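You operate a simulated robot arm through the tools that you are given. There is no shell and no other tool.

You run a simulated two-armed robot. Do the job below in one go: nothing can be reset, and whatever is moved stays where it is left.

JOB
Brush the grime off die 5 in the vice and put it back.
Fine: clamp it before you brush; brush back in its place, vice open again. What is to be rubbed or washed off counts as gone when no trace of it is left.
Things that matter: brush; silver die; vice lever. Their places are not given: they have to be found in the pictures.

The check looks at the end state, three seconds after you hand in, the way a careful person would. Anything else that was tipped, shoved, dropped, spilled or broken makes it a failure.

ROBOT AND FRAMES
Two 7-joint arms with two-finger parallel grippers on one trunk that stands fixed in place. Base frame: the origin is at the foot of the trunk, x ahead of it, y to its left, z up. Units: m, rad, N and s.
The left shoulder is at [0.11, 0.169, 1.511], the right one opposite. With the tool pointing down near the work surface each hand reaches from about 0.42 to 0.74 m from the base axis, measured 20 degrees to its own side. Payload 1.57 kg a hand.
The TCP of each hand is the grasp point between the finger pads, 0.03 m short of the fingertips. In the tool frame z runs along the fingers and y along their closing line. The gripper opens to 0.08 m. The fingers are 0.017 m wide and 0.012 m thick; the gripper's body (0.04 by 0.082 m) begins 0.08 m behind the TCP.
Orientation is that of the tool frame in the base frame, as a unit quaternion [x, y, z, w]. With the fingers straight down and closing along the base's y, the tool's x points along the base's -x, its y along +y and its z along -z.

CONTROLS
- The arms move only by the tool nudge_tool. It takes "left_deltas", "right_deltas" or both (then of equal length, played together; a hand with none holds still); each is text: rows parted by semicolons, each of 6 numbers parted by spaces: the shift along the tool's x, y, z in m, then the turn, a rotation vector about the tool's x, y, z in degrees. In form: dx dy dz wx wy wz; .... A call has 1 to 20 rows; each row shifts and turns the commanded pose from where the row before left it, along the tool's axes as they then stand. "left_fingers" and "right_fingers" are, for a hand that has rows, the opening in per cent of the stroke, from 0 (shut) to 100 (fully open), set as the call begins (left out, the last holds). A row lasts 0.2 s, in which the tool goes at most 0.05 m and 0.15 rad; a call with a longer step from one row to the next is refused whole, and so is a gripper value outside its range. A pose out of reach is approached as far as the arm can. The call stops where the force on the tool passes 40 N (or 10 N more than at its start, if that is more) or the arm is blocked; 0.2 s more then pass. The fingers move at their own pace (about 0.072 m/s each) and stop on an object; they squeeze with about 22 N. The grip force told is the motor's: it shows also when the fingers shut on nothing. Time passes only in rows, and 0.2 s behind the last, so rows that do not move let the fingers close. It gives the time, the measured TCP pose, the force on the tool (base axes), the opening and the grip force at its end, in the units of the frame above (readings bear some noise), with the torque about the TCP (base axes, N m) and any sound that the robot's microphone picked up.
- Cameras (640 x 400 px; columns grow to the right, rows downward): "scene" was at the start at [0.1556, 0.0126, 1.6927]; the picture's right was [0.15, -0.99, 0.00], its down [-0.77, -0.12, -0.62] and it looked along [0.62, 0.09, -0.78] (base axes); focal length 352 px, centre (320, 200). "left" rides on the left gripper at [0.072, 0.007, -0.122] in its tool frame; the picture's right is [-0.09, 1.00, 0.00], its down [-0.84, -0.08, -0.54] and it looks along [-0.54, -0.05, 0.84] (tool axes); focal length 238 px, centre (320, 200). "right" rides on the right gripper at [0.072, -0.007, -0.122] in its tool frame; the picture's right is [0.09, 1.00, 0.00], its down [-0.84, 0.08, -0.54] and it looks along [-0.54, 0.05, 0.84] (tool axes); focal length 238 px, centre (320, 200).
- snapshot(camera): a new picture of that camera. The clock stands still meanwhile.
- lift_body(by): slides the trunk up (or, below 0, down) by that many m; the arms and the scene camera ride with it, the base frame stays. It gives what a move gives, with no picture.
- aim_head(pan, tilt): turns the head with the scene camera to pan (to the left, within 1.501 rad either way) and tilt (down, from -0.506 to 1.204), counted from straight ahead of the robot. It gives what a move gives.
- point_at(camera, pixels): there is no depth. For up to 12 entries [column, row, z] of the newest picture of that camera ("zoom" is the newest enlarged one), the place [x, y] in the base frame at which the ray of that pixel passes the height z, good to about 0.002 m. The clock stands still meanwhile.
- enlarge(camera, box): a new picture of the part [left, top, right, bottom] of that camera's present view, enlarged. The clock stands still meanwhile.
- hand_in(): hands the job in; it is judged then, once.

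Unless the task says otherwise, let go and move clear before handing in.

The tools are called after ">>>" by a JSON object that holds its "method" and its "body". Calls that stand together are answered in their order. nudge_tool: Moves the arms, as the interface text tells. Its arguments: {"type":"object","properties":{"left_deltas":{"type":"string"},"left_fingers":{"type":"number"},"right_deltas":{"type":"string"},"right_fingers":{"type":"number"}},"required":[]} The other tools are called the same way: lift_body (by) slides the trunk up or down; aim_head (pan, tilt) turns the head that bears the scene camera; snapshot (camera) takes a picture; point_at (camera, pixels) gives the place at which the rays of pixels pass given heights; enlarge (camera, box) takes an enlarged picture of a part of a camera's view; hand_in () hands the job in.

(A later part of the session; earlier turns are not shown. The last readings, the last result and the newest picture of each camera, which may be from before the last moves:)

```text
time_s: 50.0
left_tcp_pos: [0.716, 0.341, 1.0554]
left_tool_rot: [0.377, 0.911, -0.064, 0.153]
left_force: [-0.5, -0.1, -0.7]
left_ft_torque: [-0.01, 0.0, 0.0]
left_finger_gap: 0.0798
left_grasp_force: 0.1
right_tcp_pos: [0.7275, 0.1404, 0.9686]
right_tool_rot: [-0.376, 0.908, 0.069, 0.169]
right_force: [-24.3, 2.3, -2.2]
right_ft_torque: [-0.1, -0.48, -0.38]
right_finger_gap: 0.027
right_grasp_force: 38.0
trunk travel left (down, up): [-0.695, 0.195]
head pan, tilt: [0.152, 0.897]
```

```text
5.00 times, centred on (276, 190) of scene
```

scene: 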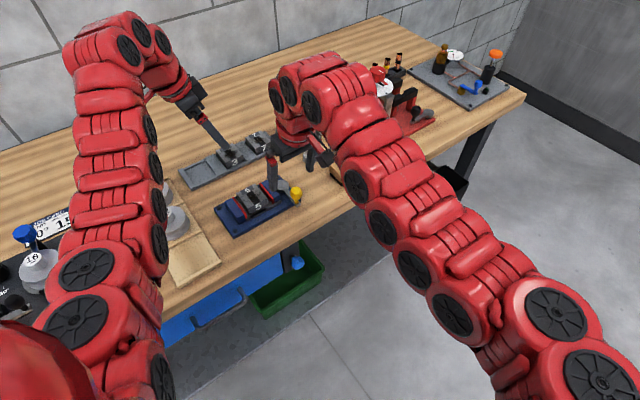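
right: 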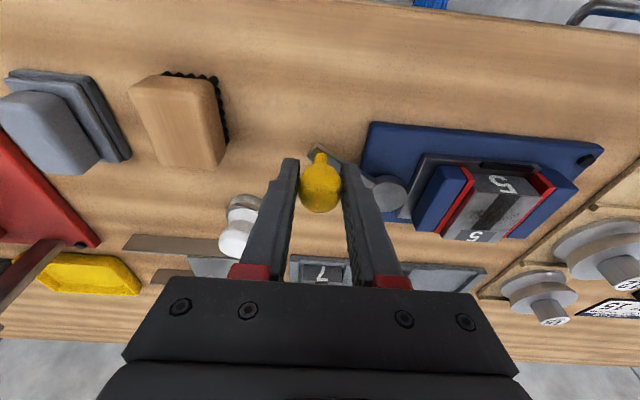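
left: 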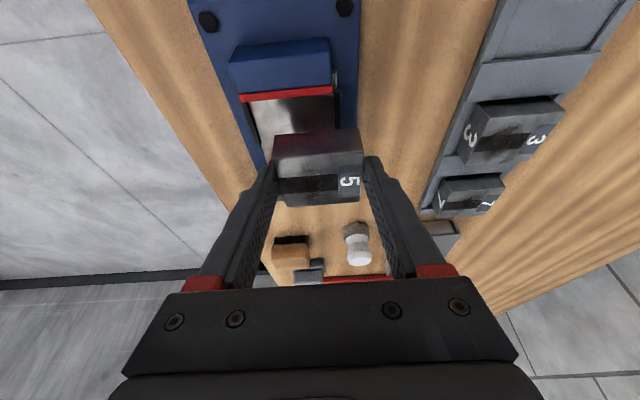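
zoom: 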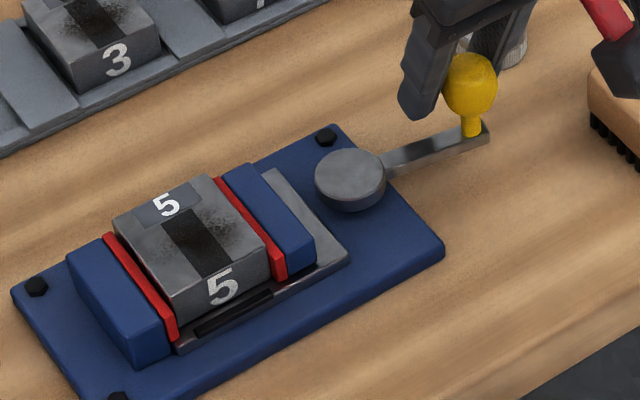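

The lever no longer moves (knob stays at zoom (472,85)) while the hand slid ~8 mm past, so the clamp is at its stop with both red jaws on the die. I'll back off to the knob's centre and check the force.

>>> {"method": "nudge_tool", "body": {"right_deltas": "0.0025 0 -0.001 0 0 0; 0.0025 0 -0.001 0 0 0; 0.0025 0 -0.001 0 0 0; 0 0 0 0 0 0"}}

>>> {"method": "enlarge", "body": {"camera": "right", "box": [200, 80, 560, 300]}}

```text
time_s: 51.0
left_tcp_pos: [0.7166, 0.343, 1.0536]
left_tool_rot: [0.378, 0.911, -0.065, 0.152]
left_force: [1.3, 0.4, 0.2]
left_ft_torque: [0.0, 0.0, -0.01]
left_finger_gap: 0.0797
left_grasp_force: 0.1
right_tcp_pos: [0.7241, 0.1364, 0.9679]
right_tool_rot: [-0.377, 0.908, 0.068, 0.169]
right_force: [-2.9, 21.5, 13.0]
right_ft_torque: [-0.54, 0.31, -0.5]
right_finger_gap: 0.0273
right_grasp_force: 37.6
trunk travel left (down, up): [-0.695, 0.195]
head pan, tilt: [0.152, 0.897]
```

```text
1.78 times, centred on (380, 190) of right
```

zoom: 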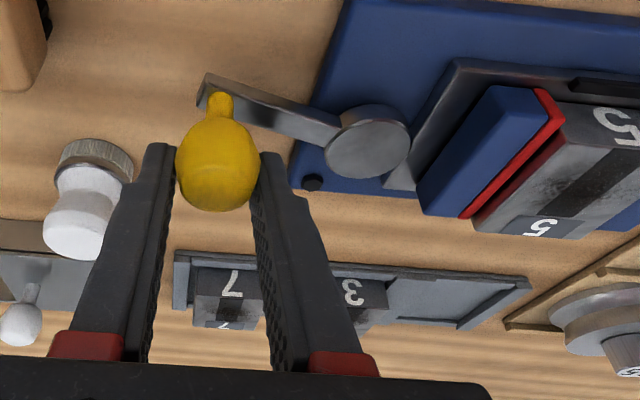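

The clamp resists being dragged back, so it is holding. I'll open the fingers slightly (to ~0.04 m) to release the knob without nearing the brush.

>>> {"method": "nudge_tool", "body": {"right_deltas": "0 0 0 0 0 0; 0 0 0 0 0 0; 0 0 0 0 0 0", "right_fingers": 55}}

>>> {"method": "enlarge", "body": {"camera": "scene", "box": [220, 150, 332, 230]}}

>>> {"method": "enlarge", "body": {"camera": "right", "box": [200, 80, 560, 300]}}

```text
time_s: 51.8
left_tcp_pos: [0.7185, 0.3401, 1.0538]
left_tool_rot: [0.378, 0.911, -0.065, 0.15]
left_force: [0.8, 0.1, 0.4]
left_ft_torque: [0.03, 0.02, 0.01]
left_finger_gap: 0.0803
left_grasp_force: 0.2
right_tcp_pos: [0.7266, 0.1319, 0.964]
right_tool_rot: [-0.375, 0.909, 0.07, 0.169]
right_force: [0.9, -0.4, -0.1]
right_ft_torque: [0.0, -0.02, -0.02]
right_finger_gap: 0.044
right_grasp_force: 0.1
trunk travel left (down, up): [-0.695, 0.195]
head pan, tilt: [0.152, 0.897]
```

```text
5.00 times, centred on (276, 190) of scene
```

zoom: 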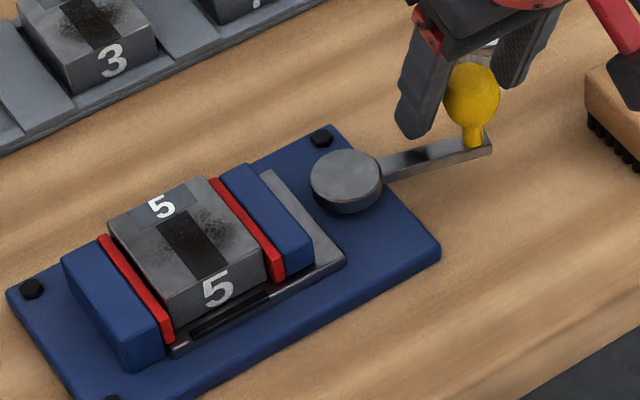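

```text
1.78 times, centred on (380, 190) of right
```

zoom: 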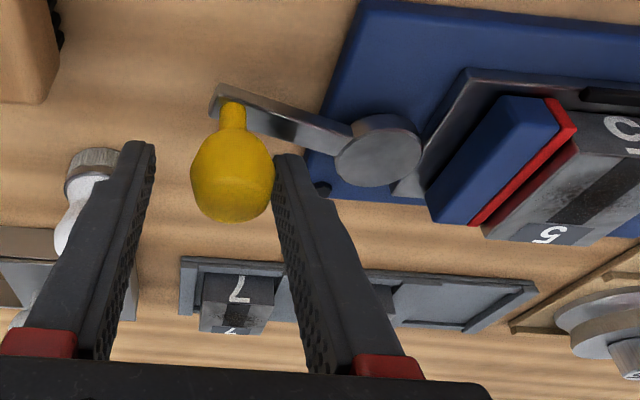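

Released; the lever sits at about 74–78°. I'll zoom tightly to check both jaw faces are still tight on the die.

>>> {"method": "enlarge", "body": {"camera": "scene", "box": [235, 180, 283, 224]}}

>>> {"method": "enlarge", "body": {"camera": "right", "box": [440, 100, 580, 220]}}

```text
9.09 times, centred on (259, 202) of scene
```

zoom: 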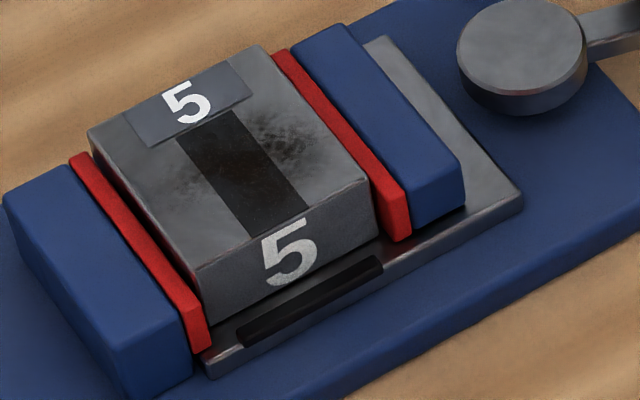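

```text
3.33 times, centred on (510, 160) of right
```

zoom: 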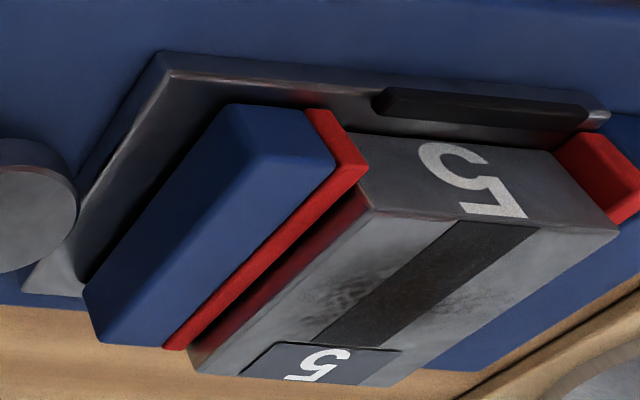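

The jaws look tight, but I dragged the lever back a few degrees while backing off, so I'll re-tighten by pushing the knob from its near side with closed fingers. First lift, move 35 mm back, and close.

>>> {"method": "nudge_tool", "body": {"right_deltas": "-0.0066 0 -0.0171 0 0 0; -0.0066 0 -0.0171 0 0 0; -0.0066 0 -0.0171 0 0 0; 0.0163 0.0018 -0.0063 0 0 0; 0.0164 0.0017 -0.0062 0 0 0; 0 0 0 0 0 0"}}

>>> {"method": "nudge_tool", "body": {"right_deltas": "0 0 0 0 0 0; 0 0 0 0 0 0; 0 0 0 0 0 0; 0 0 0 0 0 0", "right_fingers": 0}}

>>> {"method": "snapshot", "body": {"camera": "right"}}

>>> {"method": "snapshot", "body": {"camera": "scene"}}

```text
time_s: 53.2
left_tcp_pos: [0.7184, 0.3403, 1.0546]
left_tool_rot: [0.377, 0.911, -0.064, 0.151]
left_force: [-0.2, 0.3, 0.0]
left_ft_torque: [0.04, 0.0, 0.0]
left_finger_gap: 0.0802
left_grasp_force: 0.2
right_tcp_pos: [0.7001, 0.1111, 1.021]
right_tool_rot: [-0.376, 0.909, 0.07, 0.168]
right_force: [0.1, 0.4, -0.9]
right_ft_torque: [0.02, -0.04, -0.01]
right_finger_gap: 0.0439
right_grasp_force: 0.0
trunk travel left (down, up): [-0.695, 0.195]
head pan, tilt: [0.152, 0.897]
```

```text
time_s: 54.2
left_tcp_pos: [0.7196, 0.3401, 1.055]
left_tool_rot: [0.377, 0.912, -0.065, 0.151]
left_force: [0.2, -0.4, 0.2]
left_ft_torque: [-0.01, 0.01, 0.0]
left_finger_gap: 0.0799
left_grasp_force: 0.2
right_tcp_pos: [0.7012, 0.1099, 1.0209]
right_tool_rot: [-0.376, 0.908, 0.07, 0.168]
right_force: [0.1, 0.5, -0.8]
right_ft_torque: [-0.01, -0.03, -0.03]
right_finger_gap: 0.0
right_grasp_force: 21.6
trunk travel left (down, up): [-0.695, 0.195]
head pan, tilt: [0.152, 0.897]
```

```text
taken
```

right: 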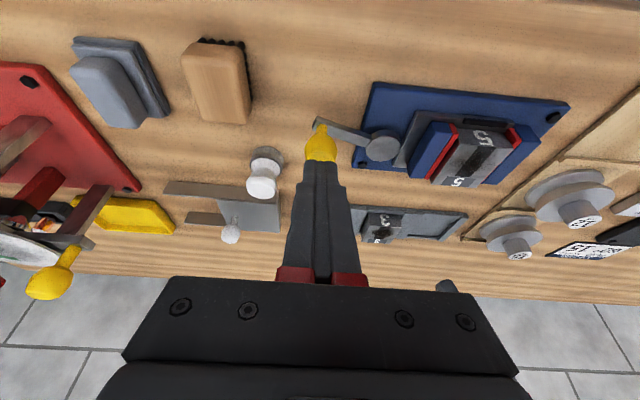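

```text
taken
```

scene: 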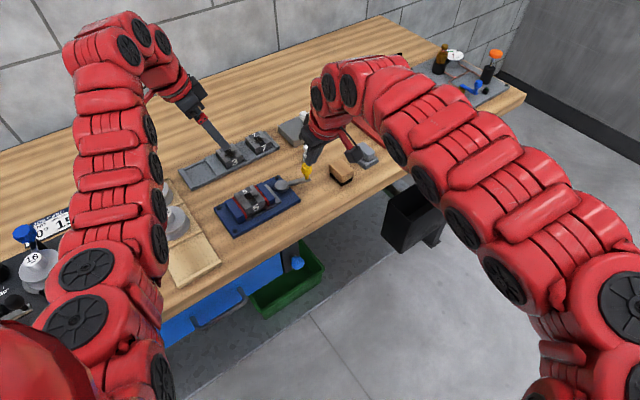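

Closed fingers are at (0.701, 0.110, 1.021), behind the knob. I'll descend beside it with a further 6 mm clearance.

>>> {"method": "nudge_tool", "body": {"right_deltas": "0.0063 0 0.0123 0 0 0; 0.0063 0 0.0123 0 0 0; 0.0063 0 0.0123 0 0 0; 0.0063 0 0.0122 0 0 0; 0 0 0 0 0 0"}}

>>> {"method": "enlarge", "body": {"camera": "scene", "box": [240, 130, 368, 220]}}

>>> {"method": "enlarge", "body": {"camera": "right", "box": [220, 60, 480, 240]}}

```text
time_s: 54.9
left_tcp_pos: [0.7166, 0.3399, 1.054]
left_tool_rot: [0.378, 0.911, -0.066, 0.15]
left_force: [0.2, 1.1, 0.1]
left_ft_torque: [-0.01, 0.04, 0.0]
left_finger_gap: 0.0799
left_grasp_force: 0.1
right_tcp_pos: [0.7023, 0.1107, 1.0012]
right_tool_rot: [-0.376, 0.906, 0.071, 0.183]
right_force: [-5.0, -1.4, 26.5]
right_ft_torque: [0.2, -0.14, 0.32]
right_finger_gap: 0.0001
right_grasp_force: 21.3
trunk travel left (down, up): [-0.695, 0.195]
head pan, tilt: [0.152, 0.897]
stopped in row 3 (right hand): the force on the tool passed its limit at 52 N (the readings are from after the stop); the commanded pose is now the measured one
```

```text
4.44 times, centred on (304, 175) of scene
```

zoom: 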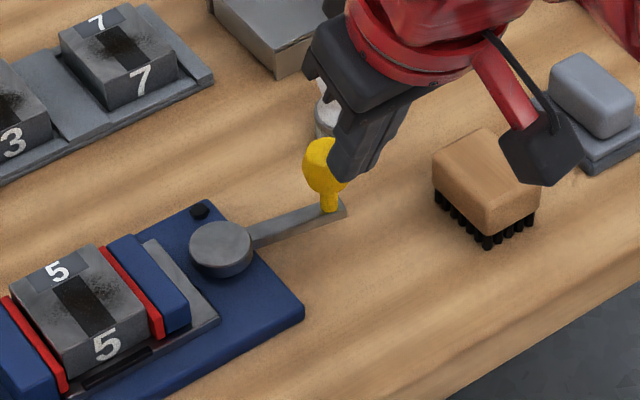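

```text
2.22 times, centred on (350, 150) of right
```

zoom: 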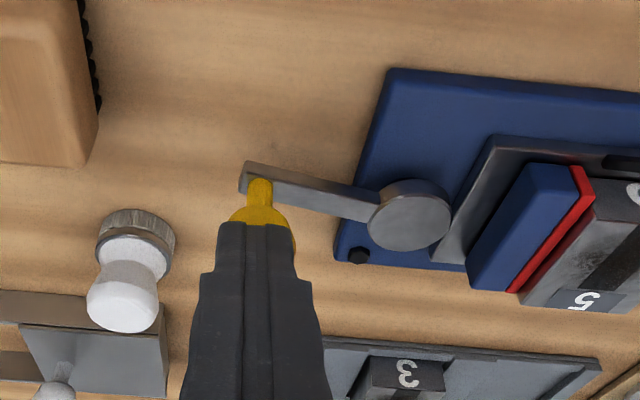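

The fingertips pressed on the knob's top (52 N stop) — the knob is nearer than I assumed. I'll lift off straight away and re-measure.

>>> {"method": "nudge_tool", "body": {"right_deltas": "-0.005 0 -0.014 0 0 0; -0.005 0 -0.014 0 0 0; 0 0 0 0 0 0"}}

>>> {"method": "snapshot", "body": {"camera": "right"}}

>>> {"method": "snapshot", "body": {"camera": "scene"}}

>>> {"method": "enlarge", "body": {"camera": "scene", "box": [240, 130, 368, 220]}}

```text
time_s: 55.7
left_tcp_pos: [0.7184, 0.3401, 1.0533]
left_tool_rot: [0.377, 0.911, -0.066, 0.151]
left_force: [0.6, 0.6, -0.5]
left_ft_torque: [0.02, 0.02, 0.02]
left_finger_gap: 0.0802
left_grasp_force: 0.1
right_tcp_pos: [0.7024, 0.1088, 1.0265]
right_tool_rot: [-0.375, 0.907, 0.07, 0.178]
right_force: [0.4, -0.5, -0.1]
right_ft_torque: [-0.02, 0.01, 0.0]
right_finger_gap: 0.0001
right_grasp_force: 21.3
trunk travel left (down, up): [-0.695, 0.195]
head pan, tilt: [0.152, 0.897]
```

```text
taken
```

right: 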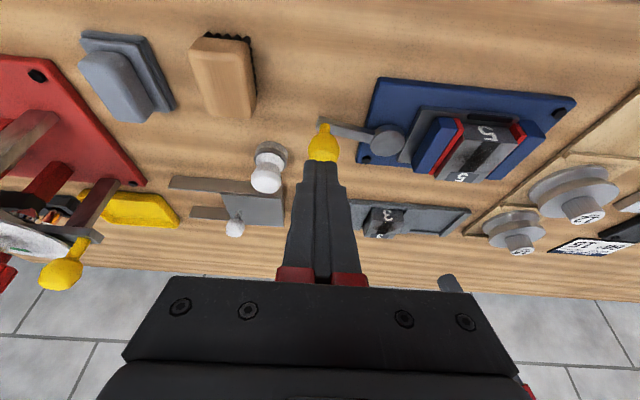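

```text
taken
```

scene: 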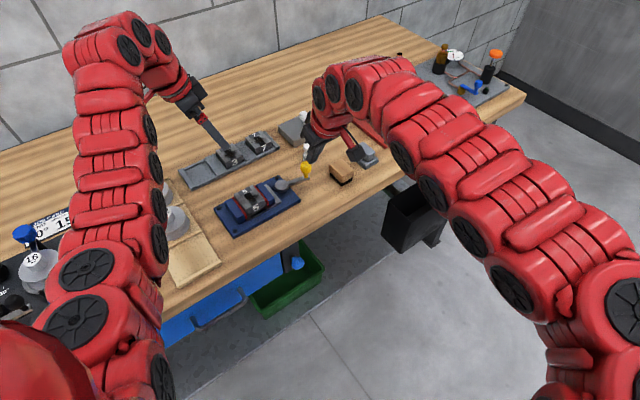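

```text
4.44 times, centred on (304, 175) of scene
```

zoom: 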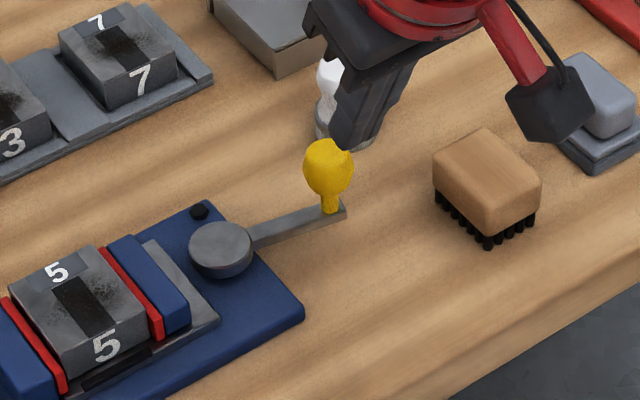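

Re-measure the knob and lever tip from both cameras.

>>> {"method": "point_at", "body": {"camera": "scene", "pixels": [[305.8, 167.8, 0.9605], [306.3, 176.3, 0.933], [281.8, 185.8, 0.927], [339, 170, 0.925]]}}

>>> {"method": "point_at", "body": {"camera": "right", "pixels": [[323, 146, 0.9605], [321, 128, 0.933], [388, 140, 0.927]]}}

```text
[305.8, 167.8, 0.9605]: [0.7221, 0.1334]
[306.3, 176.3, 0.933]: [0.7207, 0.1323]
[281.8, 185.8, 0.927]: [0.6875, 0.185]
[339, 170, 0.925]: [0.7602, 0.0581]
```

```text
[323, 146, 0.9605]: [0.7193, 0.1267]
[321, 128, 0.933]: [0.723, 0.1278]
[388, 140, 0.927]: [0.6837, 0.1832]
```

The knob is at (0.721, 0.130) as expected; the leaning tip simply clipped its top. I'll first move 14 mm back at height, then descend.

>>> {"method": "nudge_tool", "body": {"right_deltas": "0.013 0.002 -0.0051 0 0 0; 0 0 0 0 0 0; 0.0055 0 0.0141 0 0 0; 0.0055 0 0.0141 0 0 0; 0.0055 0 0.0141 0 0 0; 0.0055 0 0.014 0 0 0; 0 0 0 0 0 0"}}

>>> {"method": "enlarge", "body": {"camera": "scene", "box": [240, 130, 368, 220]}}

>>> {"method": "enlarge", "body": {"camera": "right", "box": [220, 60, 480, 240]}}

```text
time_s: 57.3
left_tcp_pos: [0.7182, 0.3402, 1.054]
left_tool_rot: [0.378, 0.911, -0.066, 0.151]
left_force: [0.6, 0.9, 0.2]
left_ft_torque: [-0.01, 0.0, -0.01]
left_finger_gap: 0.0803
left_grasp_force: 0.0
right_tcp_pos: [0.6912, 0.0994, 0.9673]
right_tool_rot: [-0.375, 0.907, 0.069, 0.178]
right_force: [-1.1, 0.2, 0.0]
right_ft_torque: [-0.01, -0.04, 0.01]
right_finger_gap: 0.0002
right_grasp_force: 21.7
trunk travel left (down, up): [-0.695, 0.195]
head pan, tilt: [0.152, 0.897]
```

```text
4.44 times, centred on (304, 175) of scene
```

zoom: 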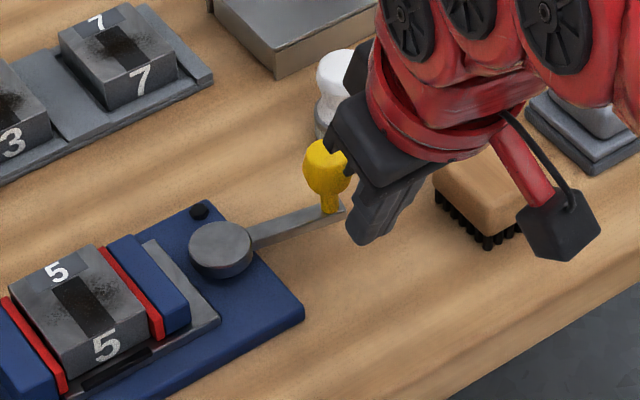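

```text
2.22 times, centred on (350, 150) of right
```

zoom: 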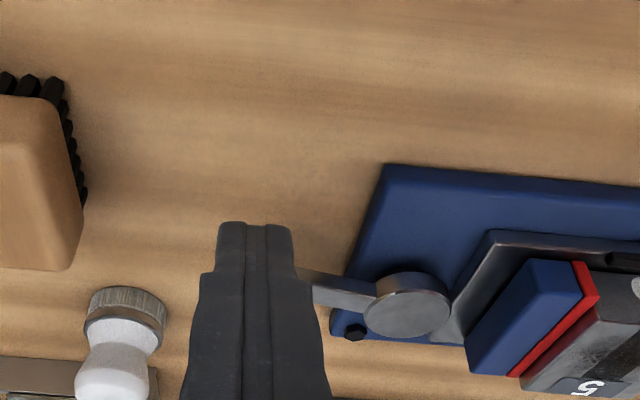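

Fingers are now squarely behind the knob, no contact. Push toward +v in small rows.

>>> {"method": "nudge_tool", "body": {"right_deltas": "-0.00466 0 0.0018 0 0 0; -0.00466 0 0.0018 0 0 0; -0.00466 0 0.0018 0 0 0; -0.00466 0 0.0018 0 0 0; 0 0 0 0 0 0"}}

```text
time_s: 58.5
left_tcp_pos: [0.7178, 0.3379, 1.0544]
left_tool_rot: [0.378, 0.911, -0.064, 0.151]
left_force: [-0.2, 0.2, 0.9]
left_ft_torque: [0.0, -0.01, 0.0]
left_finger_gap: 0.0803
left_grasp_force: 0.1
right_tcp_pos: [0.7033, 0.1097, 0.9667]
right_tool_rot: [-0.374, 0.908, 0.07, 0.175]
right_force: [-15.0, -15.7, -6.5]
right_ft_torque: [-0.25, 0.42, 0.11]
right_finger_gap: 0.0001
right_grasp_force: 21.6
trunk travel left (down, up): [-0.695, 0.195]
head pan, tilt: [0.152, 0.897]
```

Contact made (≈22 N straight along the push). Push another 6 mm.

>>> {"method": "nudge_tool", "body": {"right_deltas": "-0.0028 0 0.0011 0 0 0; -0.0028 0 0.0011 0 0 0; 0 0 0 0 0 0"}}

>>> {"method": "enlarge", "body": {"camera": "scene", "box": [240, 130, 368, 220]}}

```text
time_s: 59.1
left_tcp_pos: [0.7179, 0.3416, 1.0541]
left_tool_rot: [0.377, 0.911, -0.066, 0.151]
left_force: [1.0, -0.3, -0.3]
left_ft_torque: [-0.07, 0.01, -0.03]
left_finger_gap: 0.0798
left_grasp_force: 0.0
right_tcp_pos: [0.705, 0.1111, 0.9617]
right_tool_rot: [-0.375, 0.909, 0.069, 0.169]
right_force: [-16.6, -18.4, -0.9]
right_ft_torque: [-0.2, 0.24, 0.09]
right_finger_gap: 0.0001
right_grasp_force: 21.6
trunk travel left (down, up): [-0.695, 0.195]
head pan, tilt: [0.152, 0.897]
stopped in row 2 (right hand): the force on the tool passed its limit at 43 N (the readings are from after the stop); the commanded pose is now the measured one
```

```text
4.44 times, centred on (304, 175) of scene
```

zoom: 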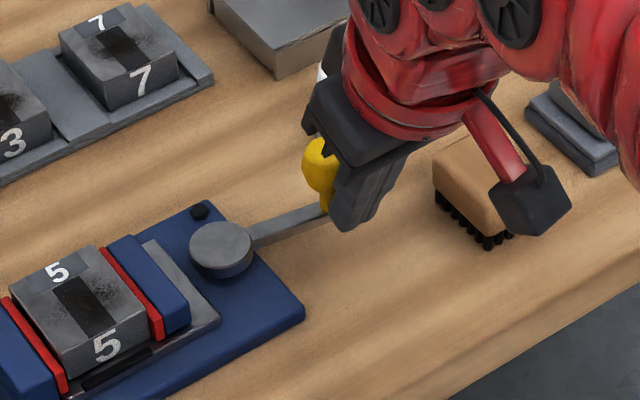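

The lever is solid (43 N, no visible motion): clamped. I'll back off, rise, open the fingers and look at the brush.

>>> {"method": "nudge_tool", "body": {"right_deltas": "0.0093 0 -0.0036 0 0 0; 0.0093 0 -0.0037 0 0 0; -0.0064 0 -0.0163 0 0 0; -0.0064 0 -0.0163 0 0 0; -0.0064 0 -0.0163 0 0 0; -0.0064 0 -0.0163 0 0 0; 0 0 0 0 0 0"}}

>>> {"method": "nudge_tool", "body": {"right_deltas": "0 0 0 0 0 0; 0 0 0 0 0 0; 0 0 0 0 0 0", "right_fingers": 100}}

>>> {"method": "snapshot", "body": {"camera": "right"}}

>>> {"method": "snapshot", "body": {"camera": "scene"}}

```text
time_s: 60.7
left_tcp_pos: [0.7189, 0.3413, 1.054]
left_tool_rot: [0.378, 0.911, -0.065, 0.15]
left_force: [0.2, 0.0, 0.9]
left_ft_torque: [0.0, 0.02, -0.02]
left_finger_gap: 0.0801
left_grasp_force: 0.1
right_tcp_pos: [0.6912, 0.1017, 1.0344]
right_tool_rot: [-0.375, 0.908, 0.069, 0.172]
right_force: [-0.1, 0.1, -0.2]
right_ft_torque: [-0.01, 0.01, -0.01]
right_finger_gap: 0.0001
right_grasp_force: 21.0
trunk travel left (down, up): [-0.695, 0.195]
head pan, tilt: [0.152, 0.897]
```

```text
time_s: 61.5
left_tcp_pos: [0.7189, 0.3408, 1.0532]
left_tool_rot: [0.378, 0.911, -0.066, 0.151]
left_force: [0.2, 0.4, -0.1]
left_ft_torque: [-0.01, 0.01, 0.0]
left_finger_gap: 0.0799
left_grasp_force: 0.1
right_tcp_pos: [0.6913, 0.1018, 1.0332]
right_tool_rot: [-0.375, 0.908, 0.069, 0.174]
right_force: [-0.1, -0.8, -0.3]
right_ft_torque: [-0.02, -0.02, -0.02]
right_finger_gap: 0.08
right_grasp_force: 0.0
trunk travel left (down, up): [-0.695, 0.195]
head pan, tilt: [0.152, 0.897]
```

```text
taken
```

right: 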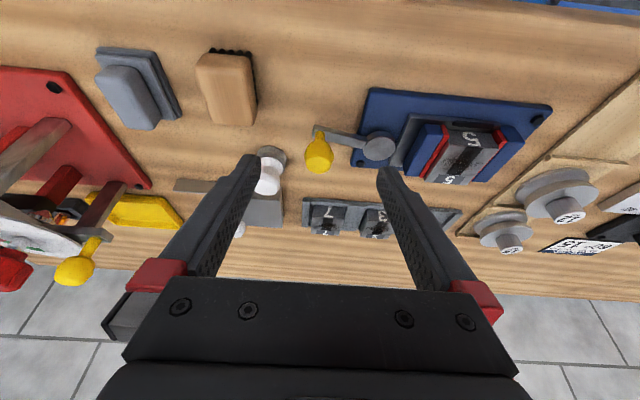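

```text
taken
```

scene: 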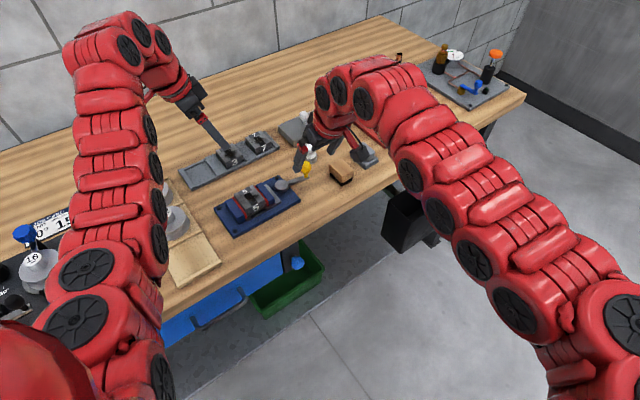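

Lever (318,140) stays closed. Now enlarge the brush in both views.

>>> {"method": "enlarge", "body": {"camera": "right", "box": [170, 30, 298, 150]}}

>>> {"method": "enlarge", "body": {"camera": "scene", "box": [310, 145, 374, 195]}}

```text
3.33 times, centred on (234, 90) of right
```

zoom: 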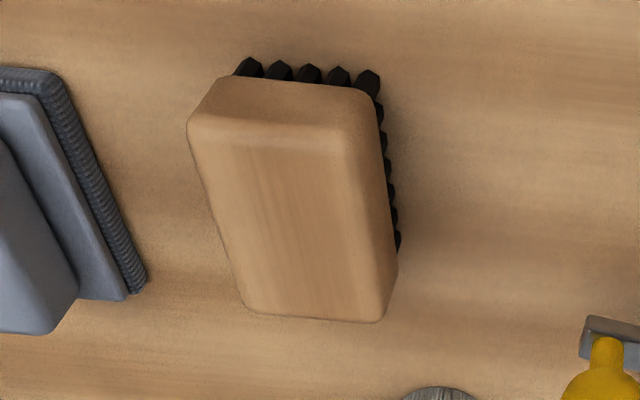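

```text
8.00 times, centred on (342, 170) of scene
```

zoom: 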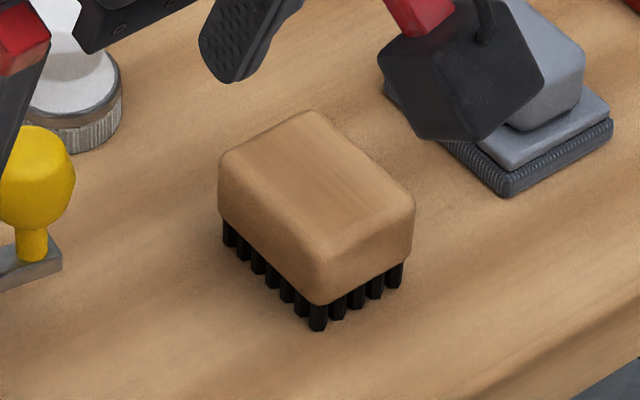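

Triangulate the brush's four top corners.

>>> {"method": "point_at", "body": {"camera": "scene", "pixels": [[341.75, 176.5, 0.92], [341.75, 176.5, 0.94], [329.75, 164.75, 0.92], [329.75, 164.75, 0.94], [353.6, 170.4, 0.92], [353.6, 170.4, 0.94], [340.1, 159.1, 0.92], [340.1, 159.1, 0.94]]}}

>>> {"method": "point_at", "body": {"camera": "right", "pixels": [[241.5, 71.4, 0.92], [241.5, 71.4, 0.94], [253.5, 125.4, 0.92], [253.5, 125.4, 0.94], [195, 68.4, 0.92], [195, 68.4, 0.94], [212.1, 123, 0.92], [212.1, 123, 0.94]]}}

```text
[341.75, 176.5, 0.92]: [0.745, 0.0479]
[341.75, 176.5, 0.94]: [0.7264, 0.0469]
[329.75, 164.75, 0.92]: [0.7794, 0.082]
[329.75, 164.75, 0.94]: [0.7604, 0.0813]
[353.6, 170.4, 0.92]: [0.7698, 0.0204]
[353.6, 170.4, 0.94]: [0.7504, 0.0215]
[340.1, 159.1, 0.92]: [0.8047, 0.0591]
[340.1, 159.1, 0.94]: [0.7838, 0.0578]
```

```text
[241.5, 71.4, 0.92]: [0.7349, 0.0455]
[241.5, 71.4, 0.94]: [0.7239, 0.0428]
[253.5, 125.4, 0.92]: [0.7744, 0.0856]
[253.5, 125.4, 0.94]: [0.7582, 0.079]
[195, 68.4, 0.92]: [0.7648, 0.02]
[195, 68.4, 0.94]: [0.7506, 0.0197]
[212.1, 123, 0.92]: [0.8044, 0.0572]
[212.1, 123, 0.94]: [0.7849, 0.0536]
```

The brush is 0.036 m wide along u and 0.049 m along v, centred at (0.7575, 0.0507), top ≈ 0.937. The current hand orientation fits; I'll move above it with the fingers set to 0.05 m because the grey block is close by.

>>> {"method": "nudge_tool", "body": {"right_deltas": "-0.0006 -0.0277 0.0002 0 0 0; -0.0006 -0.0277 0.0002 0 0 0; -0.0007 -0.0276 0.0003 0 0 0; 0 0 0 0 0 0; 0 0 0 0 0 0", "right_fingers": 65}}

>>> {"method": "snapshot", "body": {"camera": "right"}}

>>> {"method": "enlarge", "body": {"camera": "right", "box": [220, 40, 420, 240]}}

```text
time_s: 62.7
left_tcp_pos: [0.7185, 0.341, 1.0539]
left_tool_rot: [0.378, 0.911, -0.065, 0.15]
left_force: [0.1, -0.5, -0.2]
left_ft_torque: [-0.05, 0.01, 0.0]
left_finger_gap: 0.0802
left_grasp_force: 0.0
right_tcp_pos: [0.7516, 0.0424, 1.037]
right_tool_rot: [-0.374, 0.908, 0.068, 0.173]
right_force: [1.4, 0.2, 0.1]
right_ft_torque: [0.0, -0.01, -0.03]
right_finger_gap: 0.052
right_grasp_force: 0.1
trunk travel left (down, up): [-0.695, 0.195]
head pan, tilt: [0.152, 0.897]
```

```text
taken
```

right: 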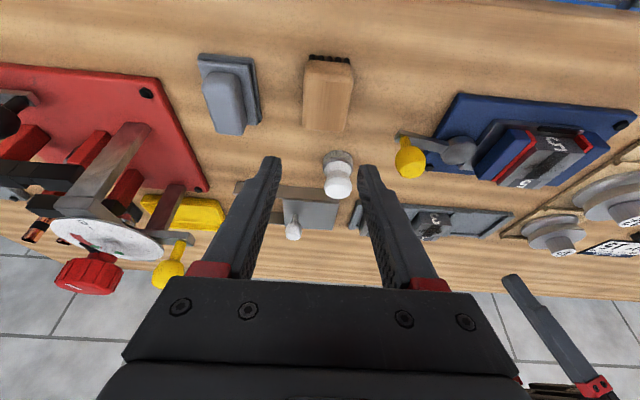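

```text
2.00 times, centred on (320, 140) of right
```

zoom: 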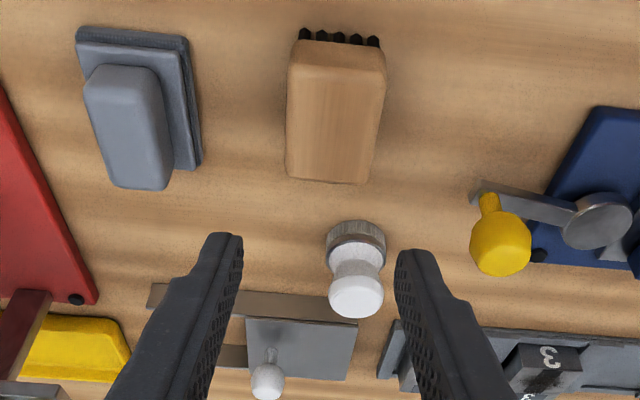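

The gap between brush and grey block is about 0.03 m, enough for the fingers. I'll recheck the brush corners from this closer view.

>>> {"method": "point_at", "body": {"camera": "zoom", "pixels": [[290, 70, 0.937], [385, 74, 0.937], [373, 184, 0.937], [285, 179, 0.937], [203, 165, 0.912], [188, 40, 0.912]]}}

```text
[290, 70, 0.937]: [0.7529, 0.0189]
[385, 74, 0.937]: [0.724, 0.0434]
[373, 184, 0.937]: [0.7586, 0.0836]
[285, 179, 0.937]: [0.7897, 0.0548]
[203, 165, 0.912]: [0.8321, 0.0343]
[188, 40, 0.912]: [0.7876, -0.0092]
```

Brush centre confirmed at (0.7565, 0.050). Descend to TCP z ≈ 0.951 with the fingers straddling the wooden block.

>>> {"method": "nudge_tool", "body": {"right_deltas": "0.006 0.0004 0.0161 0 0 0; 0.006 0.0004 0.0161 0 0 0; 0.006 0.0004 0.0161 0 0 0; 0.006 0.0004 0.0161 0 0 0; 0.006 0.0004 0.0161 0 0 0; 0 0 0 0 0 0"}}

>>> {"method": "enlarge", "body": {"camera": "scene", "box": [294, 120, 390, 200]}}

>>> {"method": "enlarge", "body": {"camera": "right", "box": [200, 40, 440, 240]}}

```text
time_s: 64.1
left_tcp_pos: [0.7185, 0.3406, 1.0548]
left_tool_rot: [0.378, 0.911, -0.065, 0.151]
left_force: [-0.2, 0.0, -0.7]
left_ft_torque: [0.05, 0.02, 0.0]
left_finger_gap: 0.0802
left_grasp_force: 0.2
right_tcp_pos: [0.7488, 0.0466, 0.9504]
right_tool_rot: [-0.374, 0.908, 0.068, 0.173]
right_force: [-0.9, -0.3, 0.5]
right_ft_torque: [-0.03, 0.0, -0.04]
right_finger_gap: 0.0517
right_grasp_force: 0.0
trunk travel left (down, up): [-0.695, 0.195]
head pan, tilt: [0.152, 0.897]
```

```text
5.00 times, centred on (342, 160) of scene
```

zoom: 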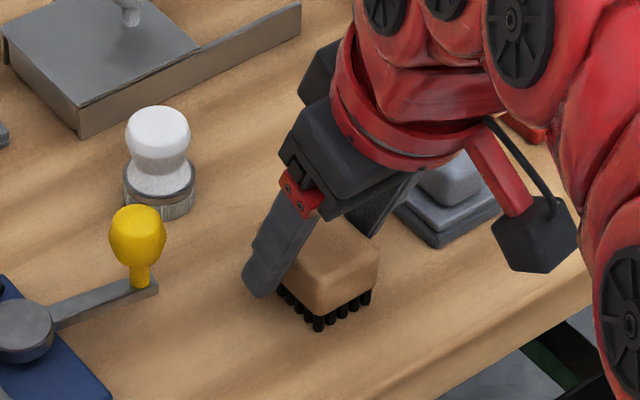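

```text
2.00 times, centred on (320, 140) of right
```

zoom: 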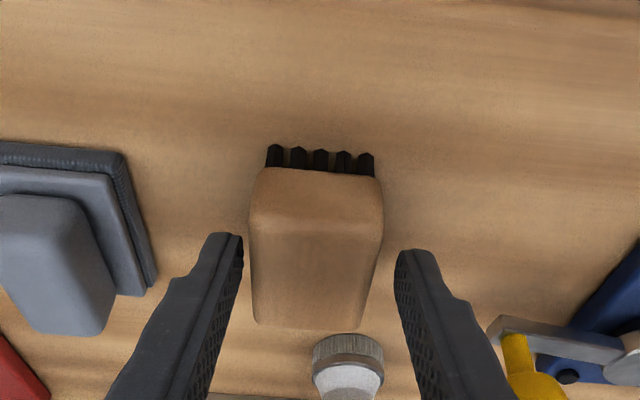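

The brush is centred with ~3 mm offset to +u; adjust by that, lower 2 mm, and close.

>>> {"method": "nudge_tool", "body": {"right_deltas": "0.0007 -0.003 0.0019 0 0 0; 0 0 0 0 0 0"}}

>>> {"method": "nudge_tool", "body": {"right_deltas": "0 0 0 0 0 0; 0 0 0 0 0 0; 0 0 0 0 0 0", "right_fingers": 0}}

>>> {"method": "enlarge", "body": {"camera": "right", "box": [200, 40, 440, 240]}}

>>> {"method": "enlarge", "body": {"camera": "scene", "box": [294, 120, 390, 200]}}

```text
time_s: 64.7
left_tcp_pos: [0.7188, 0.3409, 1.0538]
left_tool_rot: [0.378, 0.911, -0.065, 0.151]
left_force: [0.6, -0.2, 0.5]
left_ft_torque: [-0.04, -0.04, -0.02]
left_finger_gap: 0.0799
left_grasp_force: 0.0
right_tcp_pos: [0.7524, 0.0428, 0.9482]
right_tool_rot: [-0.374, 0.908, 0.069, 0.173]
right_force: [0.5, -0.1, 0.0]
right_ft_torque: [0.01, -0.01, -0.02]
right_finger_gap: 0.0522
right_grasp_force: 0.0
trunk travel left (down, up): [-0.695, 0.195]
head pan, tilt: [0.152, 0.897]
```

```text
time_s: 65.5
left_tcp_pos: [0.7182, 0.3413, 1.0537]
left_tool_rot: [0.377, 0.911, -0.065, 0.15]
left_force: [0.8, 0.1, -0.3]
left_ft_torque: [0.03, 0.0, -0.01]
left_finger_gap: 0.0799
left_grasp_force: 0.0
right_tcp_pos: [0.7529, 0.0441, 0.9485]
right_tool_rot: [-0.375, 0.908, 0.069, 0.173]
right_force: [0.2, -0.3, 0.7]
right_ft_torque: [0.04, 0.0, -0.03]
right_finger_gap: 0.0394
right_grasp_force: 22.5
trunk travel left (down, up): [-0.695, 0.195]
head pan, tilt: [0.152, 0.897]
```

```text
2.00 times, centred on (320, 140) of right
```

zoom: 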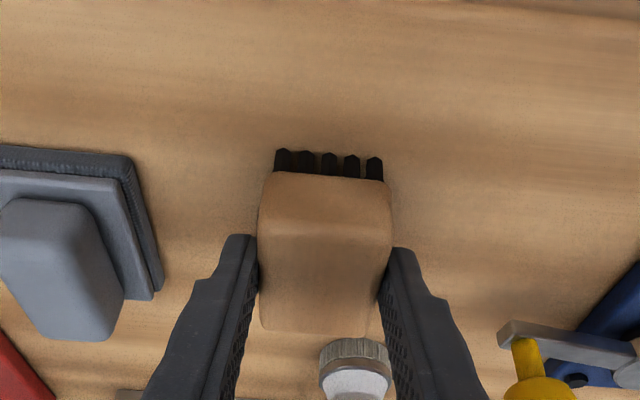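

```text
5.00 times, centred on (342, 160) of scene
```

zoom: 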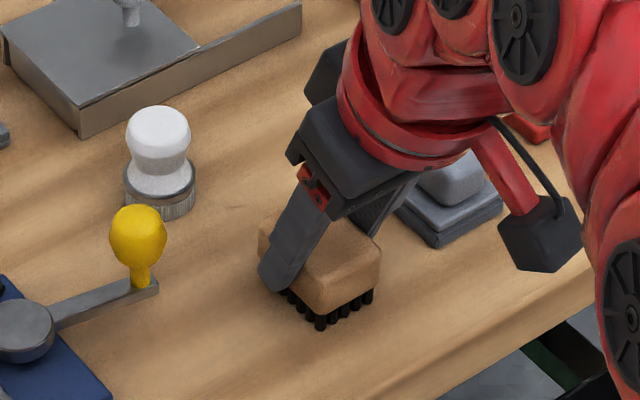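

The brush is gripped (gap 0.0394 m, 22 N) with TCP at (0.7529, 0.0441, 0.9485) — I'll remember that as its home. Lift 90 mm.

>>> {"method": "nudge_tool", "body": {"right_deltas": "-0.0033 0 -0.0084 0 0 0; -0.0066 0 -0.0167 0 0 0; -0.0066 0 -0.0167 0 0 0; -0.0066 0 -0.0167 0 0 0; -0.0066 0 -0.0167 0 0 0; -0.0033 0 -0.0084 0 0 0; 0 0 0 0 0 0"}}

>>> {"method": "snapshot", "body": {"camera": "right"}}

>>> {"method": "snapshot", "body": {"camera": "scene"}}

```text
time_s: 67.1
left_tcp_pos: [0.7193, 0.3395, 1.054]
left_tool_rot: [0.378, 0.911, -0.065, 0.15]
left_force: [0.1, 0.0, -0.6]
left_ft_torque: [-0.01, 0.0, 0.0]
left_finger_gap: 0.0799
left_grasp_force: 0.1
right_tcp_pos: [0.752, 0.0435, 1.0361]
right_tool_rot: [-0.375, 0.908, 0.069, 0.173]
right_force: [0.7, -0.4, -1.2]
right_ft_torque: [-0.01, 0.02, 0.02]
right_finger_gap: 0.0394
right_grasp_force: 22.2
trunk travel left (down, up): [-0.695, 0.195]
head pan, tilt: [0.152, 0.897]
```

```text
taken
```

right: 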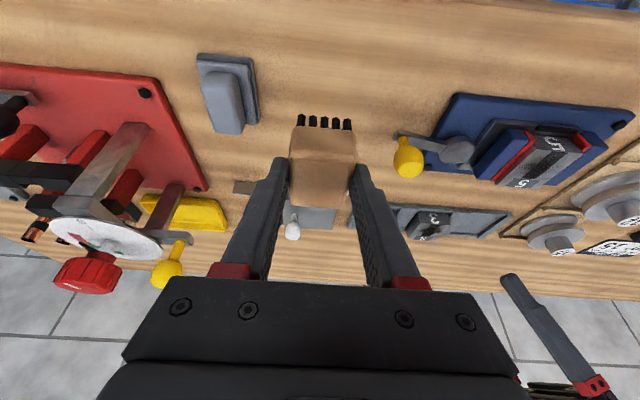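

```text
taken
```

scene: 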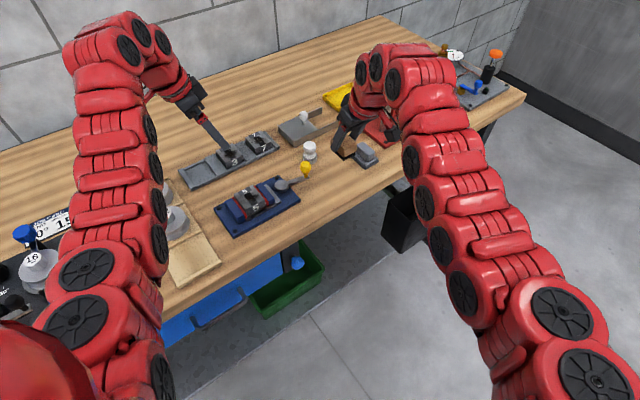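

Brush is lifted. Before brushing, I'll locate the clamped die's top precisely from both cameras.

>>> {"method": "enlarge", "body": {"camera": "right", "box": [430, 80, 640, 200]}}

>>> {"method": "enlarge", "body": {"camera": "scene", "box": [225, 170, 289, 225]}}

```text
3.05 times, centred on (535, 140) of right
```

zoom: 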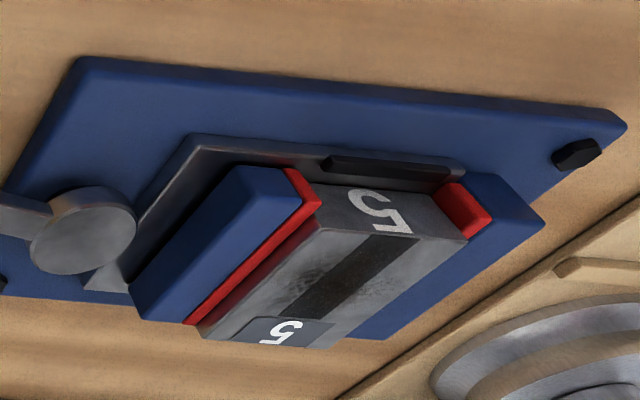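

```text
7.27 times, centred on (257, 198) of scene
```

zoom: 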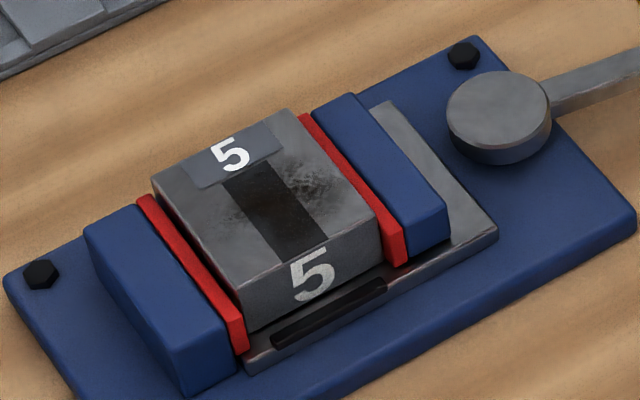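

>>> {"method": "point_at", "body": {"camera": "scene", "pixels": [[233.6, 194.5, 0.945], [252.5, 184.7, 0.945], [265.0, 198.9, 0.945], [246.4, 209.5, 0.945]]}}

>>> {"method": "point_at", "body": {"camera": "right", "pixels": [[535, 150, 0.945], [584.2, 152.5, 0.945], [496.6, 184.5, 0.945], [538.3, 188, 0.945]]}}

```text
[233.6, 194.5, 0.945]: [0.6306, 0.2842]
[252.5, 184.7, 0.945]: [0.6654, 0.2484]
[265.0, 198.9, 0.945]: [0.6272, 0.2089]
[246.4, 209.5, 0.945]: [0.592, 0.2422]
```

```text
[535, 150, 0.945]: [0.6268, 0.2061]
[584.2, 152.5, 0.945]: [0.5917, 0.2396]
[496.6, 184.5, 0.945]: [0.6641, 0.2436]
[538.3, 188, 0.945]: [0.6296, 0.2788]
```

The clamped die's top spans u 0.247–0.296, v 0.588–0.645 (centre (0.6285, 0.244)). Carry the brush over to hover above it.

>>> {"method": "nudge_tool", "body": {"right_deltas": "-0.0027 0.0143 0.0011 0 0 0; -0.0055 0.0286 0.0022 0 0 0; -0.0055 0.0286 0.0022 0 0 0; -0.0055 0.0286 0.0022 0 0 0; -0.0055 0.0286 0.0022 0 0 0; -0.0055 0.0286 0.0022 0 0 0; -0.0055 0.0286 0.0022 0 0 0; -0.0055 0.0286 0.0022 0 0 0; -0.0025 0.0143 0.0008 0 0 0; 0 0 0 0 0 0; 0 0 0 0 0 0"}}

>>> {"method": "snapshot", "body": {"camera": "right"}}

>>> {"method": "enlarge", "body": {"camera": "scene", "box": [200, 130, 328, 230]}}

```text
time_s: 69.5
left_tcp_pos: [0.719, 0.3402, 1.0539]
left_tool_rot: [0.378, 0.911, -0.065, 0.151]
left_force: [-0.3, 0.6, -0.3]
left_ft_torque: [-0.02, 0.0, 0.02]
left_finger_gap: 0.0801
left_grasp_force: 0.1
right_tcp_pos: [0.6246, 0.2402, 1.0366]
right_tool_rot: [-0.375, 0.908, 0.069, 0.173]
right_force: [-0.8, 0.7, -1.6]
right_ft_torque: [-0.02, 0.02, 0.01]
right_finger_gap: 0.0394
right_grasp_force: 22.2
trunk travel left (down, up): [-0.695, 0.195]
head pan, tilt: [0.152, 0.897]
```

```text
taken
```

right: 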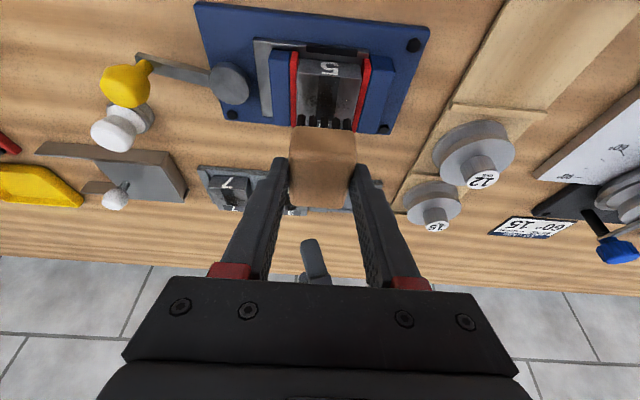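

```text
4.00 times, centred on (264, 180) of scene
```

zoom: 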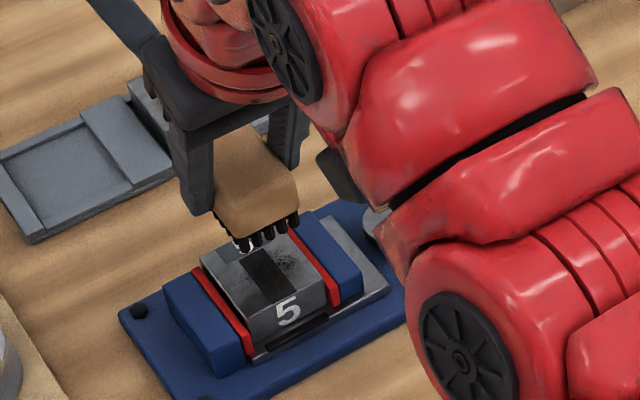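

Over the die (TCP u 0.272, v 0.6115). Lower 36 mm, then approach contact slowly.

>>> {"method": "nudge_tool", "body": {"right_deltas": "0.005 0 0.011 0 0 0; 0.005 0 0.011 0 0 0; 0.005 0 0.011 0 0 0; 0 0 0 0 0 0"}}

>>> {"method": "enlarge", "body": {"camera": "scene", "box": [216, 150, 312, 225]}}

>>> {"method": "enlarge", "body": {"camera": "right", "box": [220, 20, 420, 170]}}

```text
time_s: 70.5
left_tcp_pos: [0.7183, 0.3395, 1.0536]
left_tool_rot: [0.378, 0.911, -0.066, 0.151]
left_force: [-0.2, 1.0, 0.4]
left_ft_torque: [-0.02, 0.0, 0.0]
left_finger_gap: 0.0801
left_grasp_force: 0.1
right_tcp_pos: [0.6245, 0.2368, 0.9996]
right_tool_rot: [-0.375, 0.908, 0.069, 0.172]
right_force: [0.5, -0.5, -1.5]
right_ft_torque: [0.01, -0.03, -0.01]
right_finger_gap: 0.0393
right_grasp_force: 21.9
trunk travel left (down, up): [-0.695, 0.195]
head pan, tilt: [0.152, 0.897]
```

```text
5.33 times, centred on (264, 188) of scene
```

zoom: 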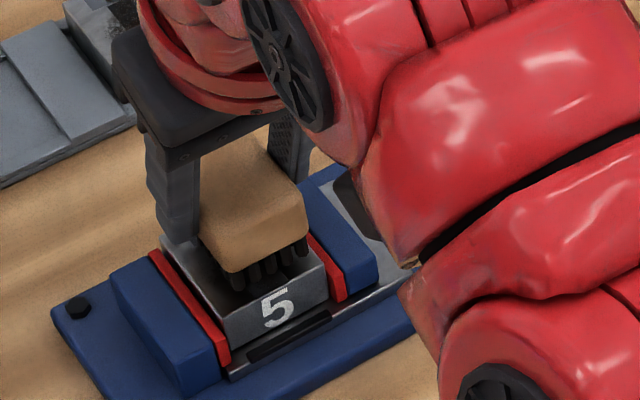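

```text
2.67 times, centred on (320, 95) of right
```

zoom: 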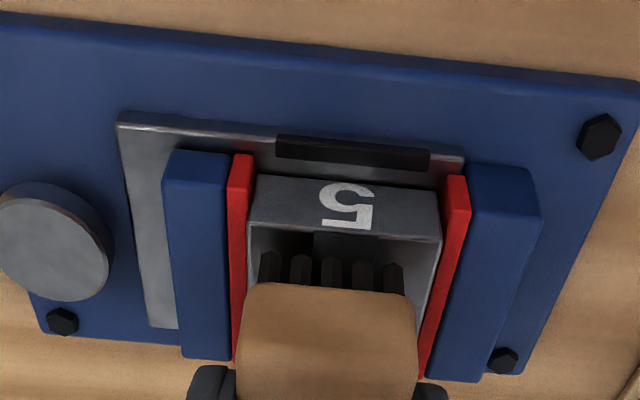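

Both red faces are tight on the die and the brush is just above it. Lower in 1 mm rows to contact.

>>> {"method": "nudge_tool", "body": {"right_deltas": "0.00037 0 0.00093 0 0 0; 0.00037 0 0.00093 0 0 0; 0.00037 0 0.00093 0 0 0; 0.00037 0 0.00093 0 0 0; 0 0 0 0 0 0"}}

```text
time_s: 71.7
left_tcp_pos: [0.7183, 0.3412, 1.0536]
left_tool_rot: [0.378, 0.911, -0.065, 0.15]
left_force: [-1.2, -0.3, 0.6]
left_ft_torque: [-0.04, 0.03, -0.02]
left_finger_gap: 0.0799
left_grasp_force: 0.1
right_tcp_pos: [0.6243, 0.2383, 0.9962]
right_tool_rot: [-0.375, 0.908, 0.069, 0.173]
right_force: [-0.8, -0.1, -1.2]
right_ft_torque: [0.04, 0.01, -0.01]
right_finger_gap: 0.0397
right_grasp_force: 22.0
trunk travel left (down, up): [-0.695, 0.195]
head pan, tilt: [0.152, 0.897]
```

>>> {"method": "nudge_tool", "body": {"right_deltas": "0.00037 0 0.00093 0 0 0; 0.00037 0 0.00093 0 0 0; 0.00037 0 0.00093 0 0 0; 0 0 0 0 0 0"}}

```text
time_s: 72.7
left_tcp_pos: [0.7194, 0.3413, 1.0533]
left_tool_rot: [0.378, 0.911, -0.066, 0.151]
left_force: [-0.5, 0.7, 0.9]
left_ft_torque: [0.01, -0.02, 0.02]
left_finger_gap: 0.0799
left_grasp_force: 0.2
right_tcp_pos: [0.6241, 0.2369, 0.994]
right_tool_rot: [-0.374, 0.909, 0.068, 0.173]
right_force: [-0.1, 0.6, -1.8]
right_ft_torque: [0.0, 0.0, 0.0]
right_finger_gap: 0.0392
right_grasp_force: 22.3
trunk travel left (down, up): [-0.695, 0.195]
head pan, tilt: [0.152, 0.897]
```

Still no contact at z=0.994 (load −1.8 N). Continue down in 1 mm rows.

>>> {"method": "nudge_tool", "body": {"right_deltas": "0.00037 0 0.00093 0 0 0; 0.00037 0 0.00093 0 0 0; 0.00037 0 0.00093 0 0 0; 0 0 0 0 0 0"}}

>>> {"method": "enlarge", "body": {"camera": "right", "box": [240, 40, 400, 160]}}

```text
time_s: 73.7
left_tcp_pos: [0.7165, 0.3403, 1.0537]
left_tool_rot: [0.377, 0.911, -0.065, 0.151]
left_force: [0.2, 0.0, 0.2]
left_ft_torque: [0.0, 0.0, -0.01]
left_finger_gap: 0.0798
left_grasp_force: 0.1
right_tcp_pos: [0.6232, 0.2381, 0.9932]
right_tool_rot: [-0.374, 0.908, 0.069, 0.175]
right_force: [-1.3, -2.0, 15.0]
right_ft_torque: [-0.1, 0.31, -0.02]
right_finger_gap: 0.0396
right_grasp_force: 22.0
trunk travel left (down, up): [-0.695, 0.195]
head pan, tilt: [0.152, 0.897]
```

```text
3.33 times, centred on (320, 100) of right
```

zoom: 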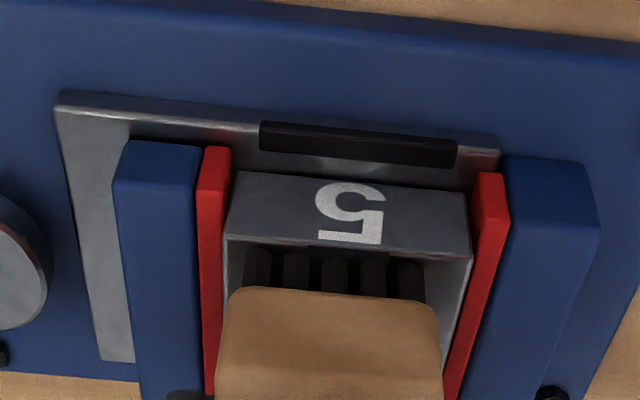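

Contact: ~16 N of press. Now brush: strokes of ±12 mm along v at the centre line.

>>> {"method": "nudge_tool", "body": {"right_deltas": "-0.00558 0 0.00222 0 0 0; -0.00558 0 0.00222 0 0 0; 0.00558 0 -0.00222 0 0 0; 0.00558 0 -0.00222 0 0 0; 0.00558 0 -0.00222 0 0 0; 0.00558 0 -0.00222 0 0 0; -0.00558 0 0.00222 0 0 0; -0.00558 0 0.00222 0 0 0; -0.00558 0 0.00222 0 0 0; -0.00558 0 0.00222 0 0 0; 0.00558 0 -0.00222 0 0 0; 0.00558 0 -0.00222 0 0 0; 0.00558 0 -0.00222 0 0 0; 0.00558 0 -0.00222 0 0 0; -0.00558 0 0.00222 0 0 0; -0.00558 0 0.00222 0 0 0; 0 0 0 0 0 0"}}

>>> {"method": "enlarge", "body": {"camera": "right", "box": [240, 40, 400, 160]}}

```text
time_s: 77.3
left_tcp_pos: [0.7185, 0.3413, 1.0544]
left_tool_rot: [0.378, 0.911, -0.065, 0.151]
left_force: [0.4, -1.0, -0.6]
left_ft_torque: [0.0, 0.03, 0.0]
left_finger_gap: 0.0801
left_grasp_force: 0.0
right_tcp_pos: [0.6241, 0.2388, 0.99]
right_tool_rot: [-0.375, 0.908, 0.068, 0.173]
right_force: [0.0, 0.0, -0.7]
right_ft_torque: [-0.01, -0.01, 0.01]
right_finger_gap: 0.0397
right_grasp_force: 22.1
trunk travel left (down, up): [-0.695, 0.195]
head pan, tilt: [0.152, 0.897]
```

```text
3.33 times, centred on (320, 100) of right
```

zoom: 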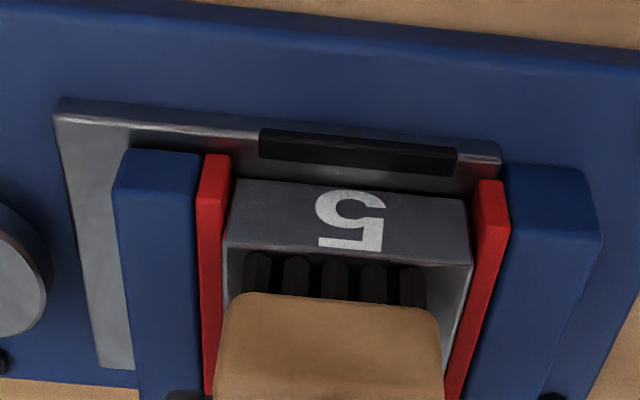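

The press relaxed to zero — the brush crept up slightly in the grip. I'll lower 1 mm at a time for a light press and repeat strokes.

>>> {"method": "nudge_tool", "body": {"right_deltas": "0.00037 0 0.00093 0 0 0; 0 0 0 0 0 0"}}

```text
time_s: 77.9
left_tcp_pos: [0.7176, 0.3417, 1.0533]
left_tool_rot: [0.379, 0.911, -0.066, 0.151]
left_force: [-0.1, 0.5, 0.4]
left_ft_torque: [-0.03, -0.01, -0.02]
left_finger_gap: 0.08
left_grasp_force: 0.0
right_tcp_pos: [0.6243, 0.2365, 0.9897]
right_tool_rot: [-0.375, 0.908, 0.07, 0.173]
right_force: [0.5, -0.5, 3.2]
right_ft_torque: [0.1, 0.0, 0.0]
right_finger_gap: 0.0393
right_grasp_force: 22.1
trunk travel left (down, up): [-0.695, 0.195]
head pan, tilt: [0.152, 0.897]
```

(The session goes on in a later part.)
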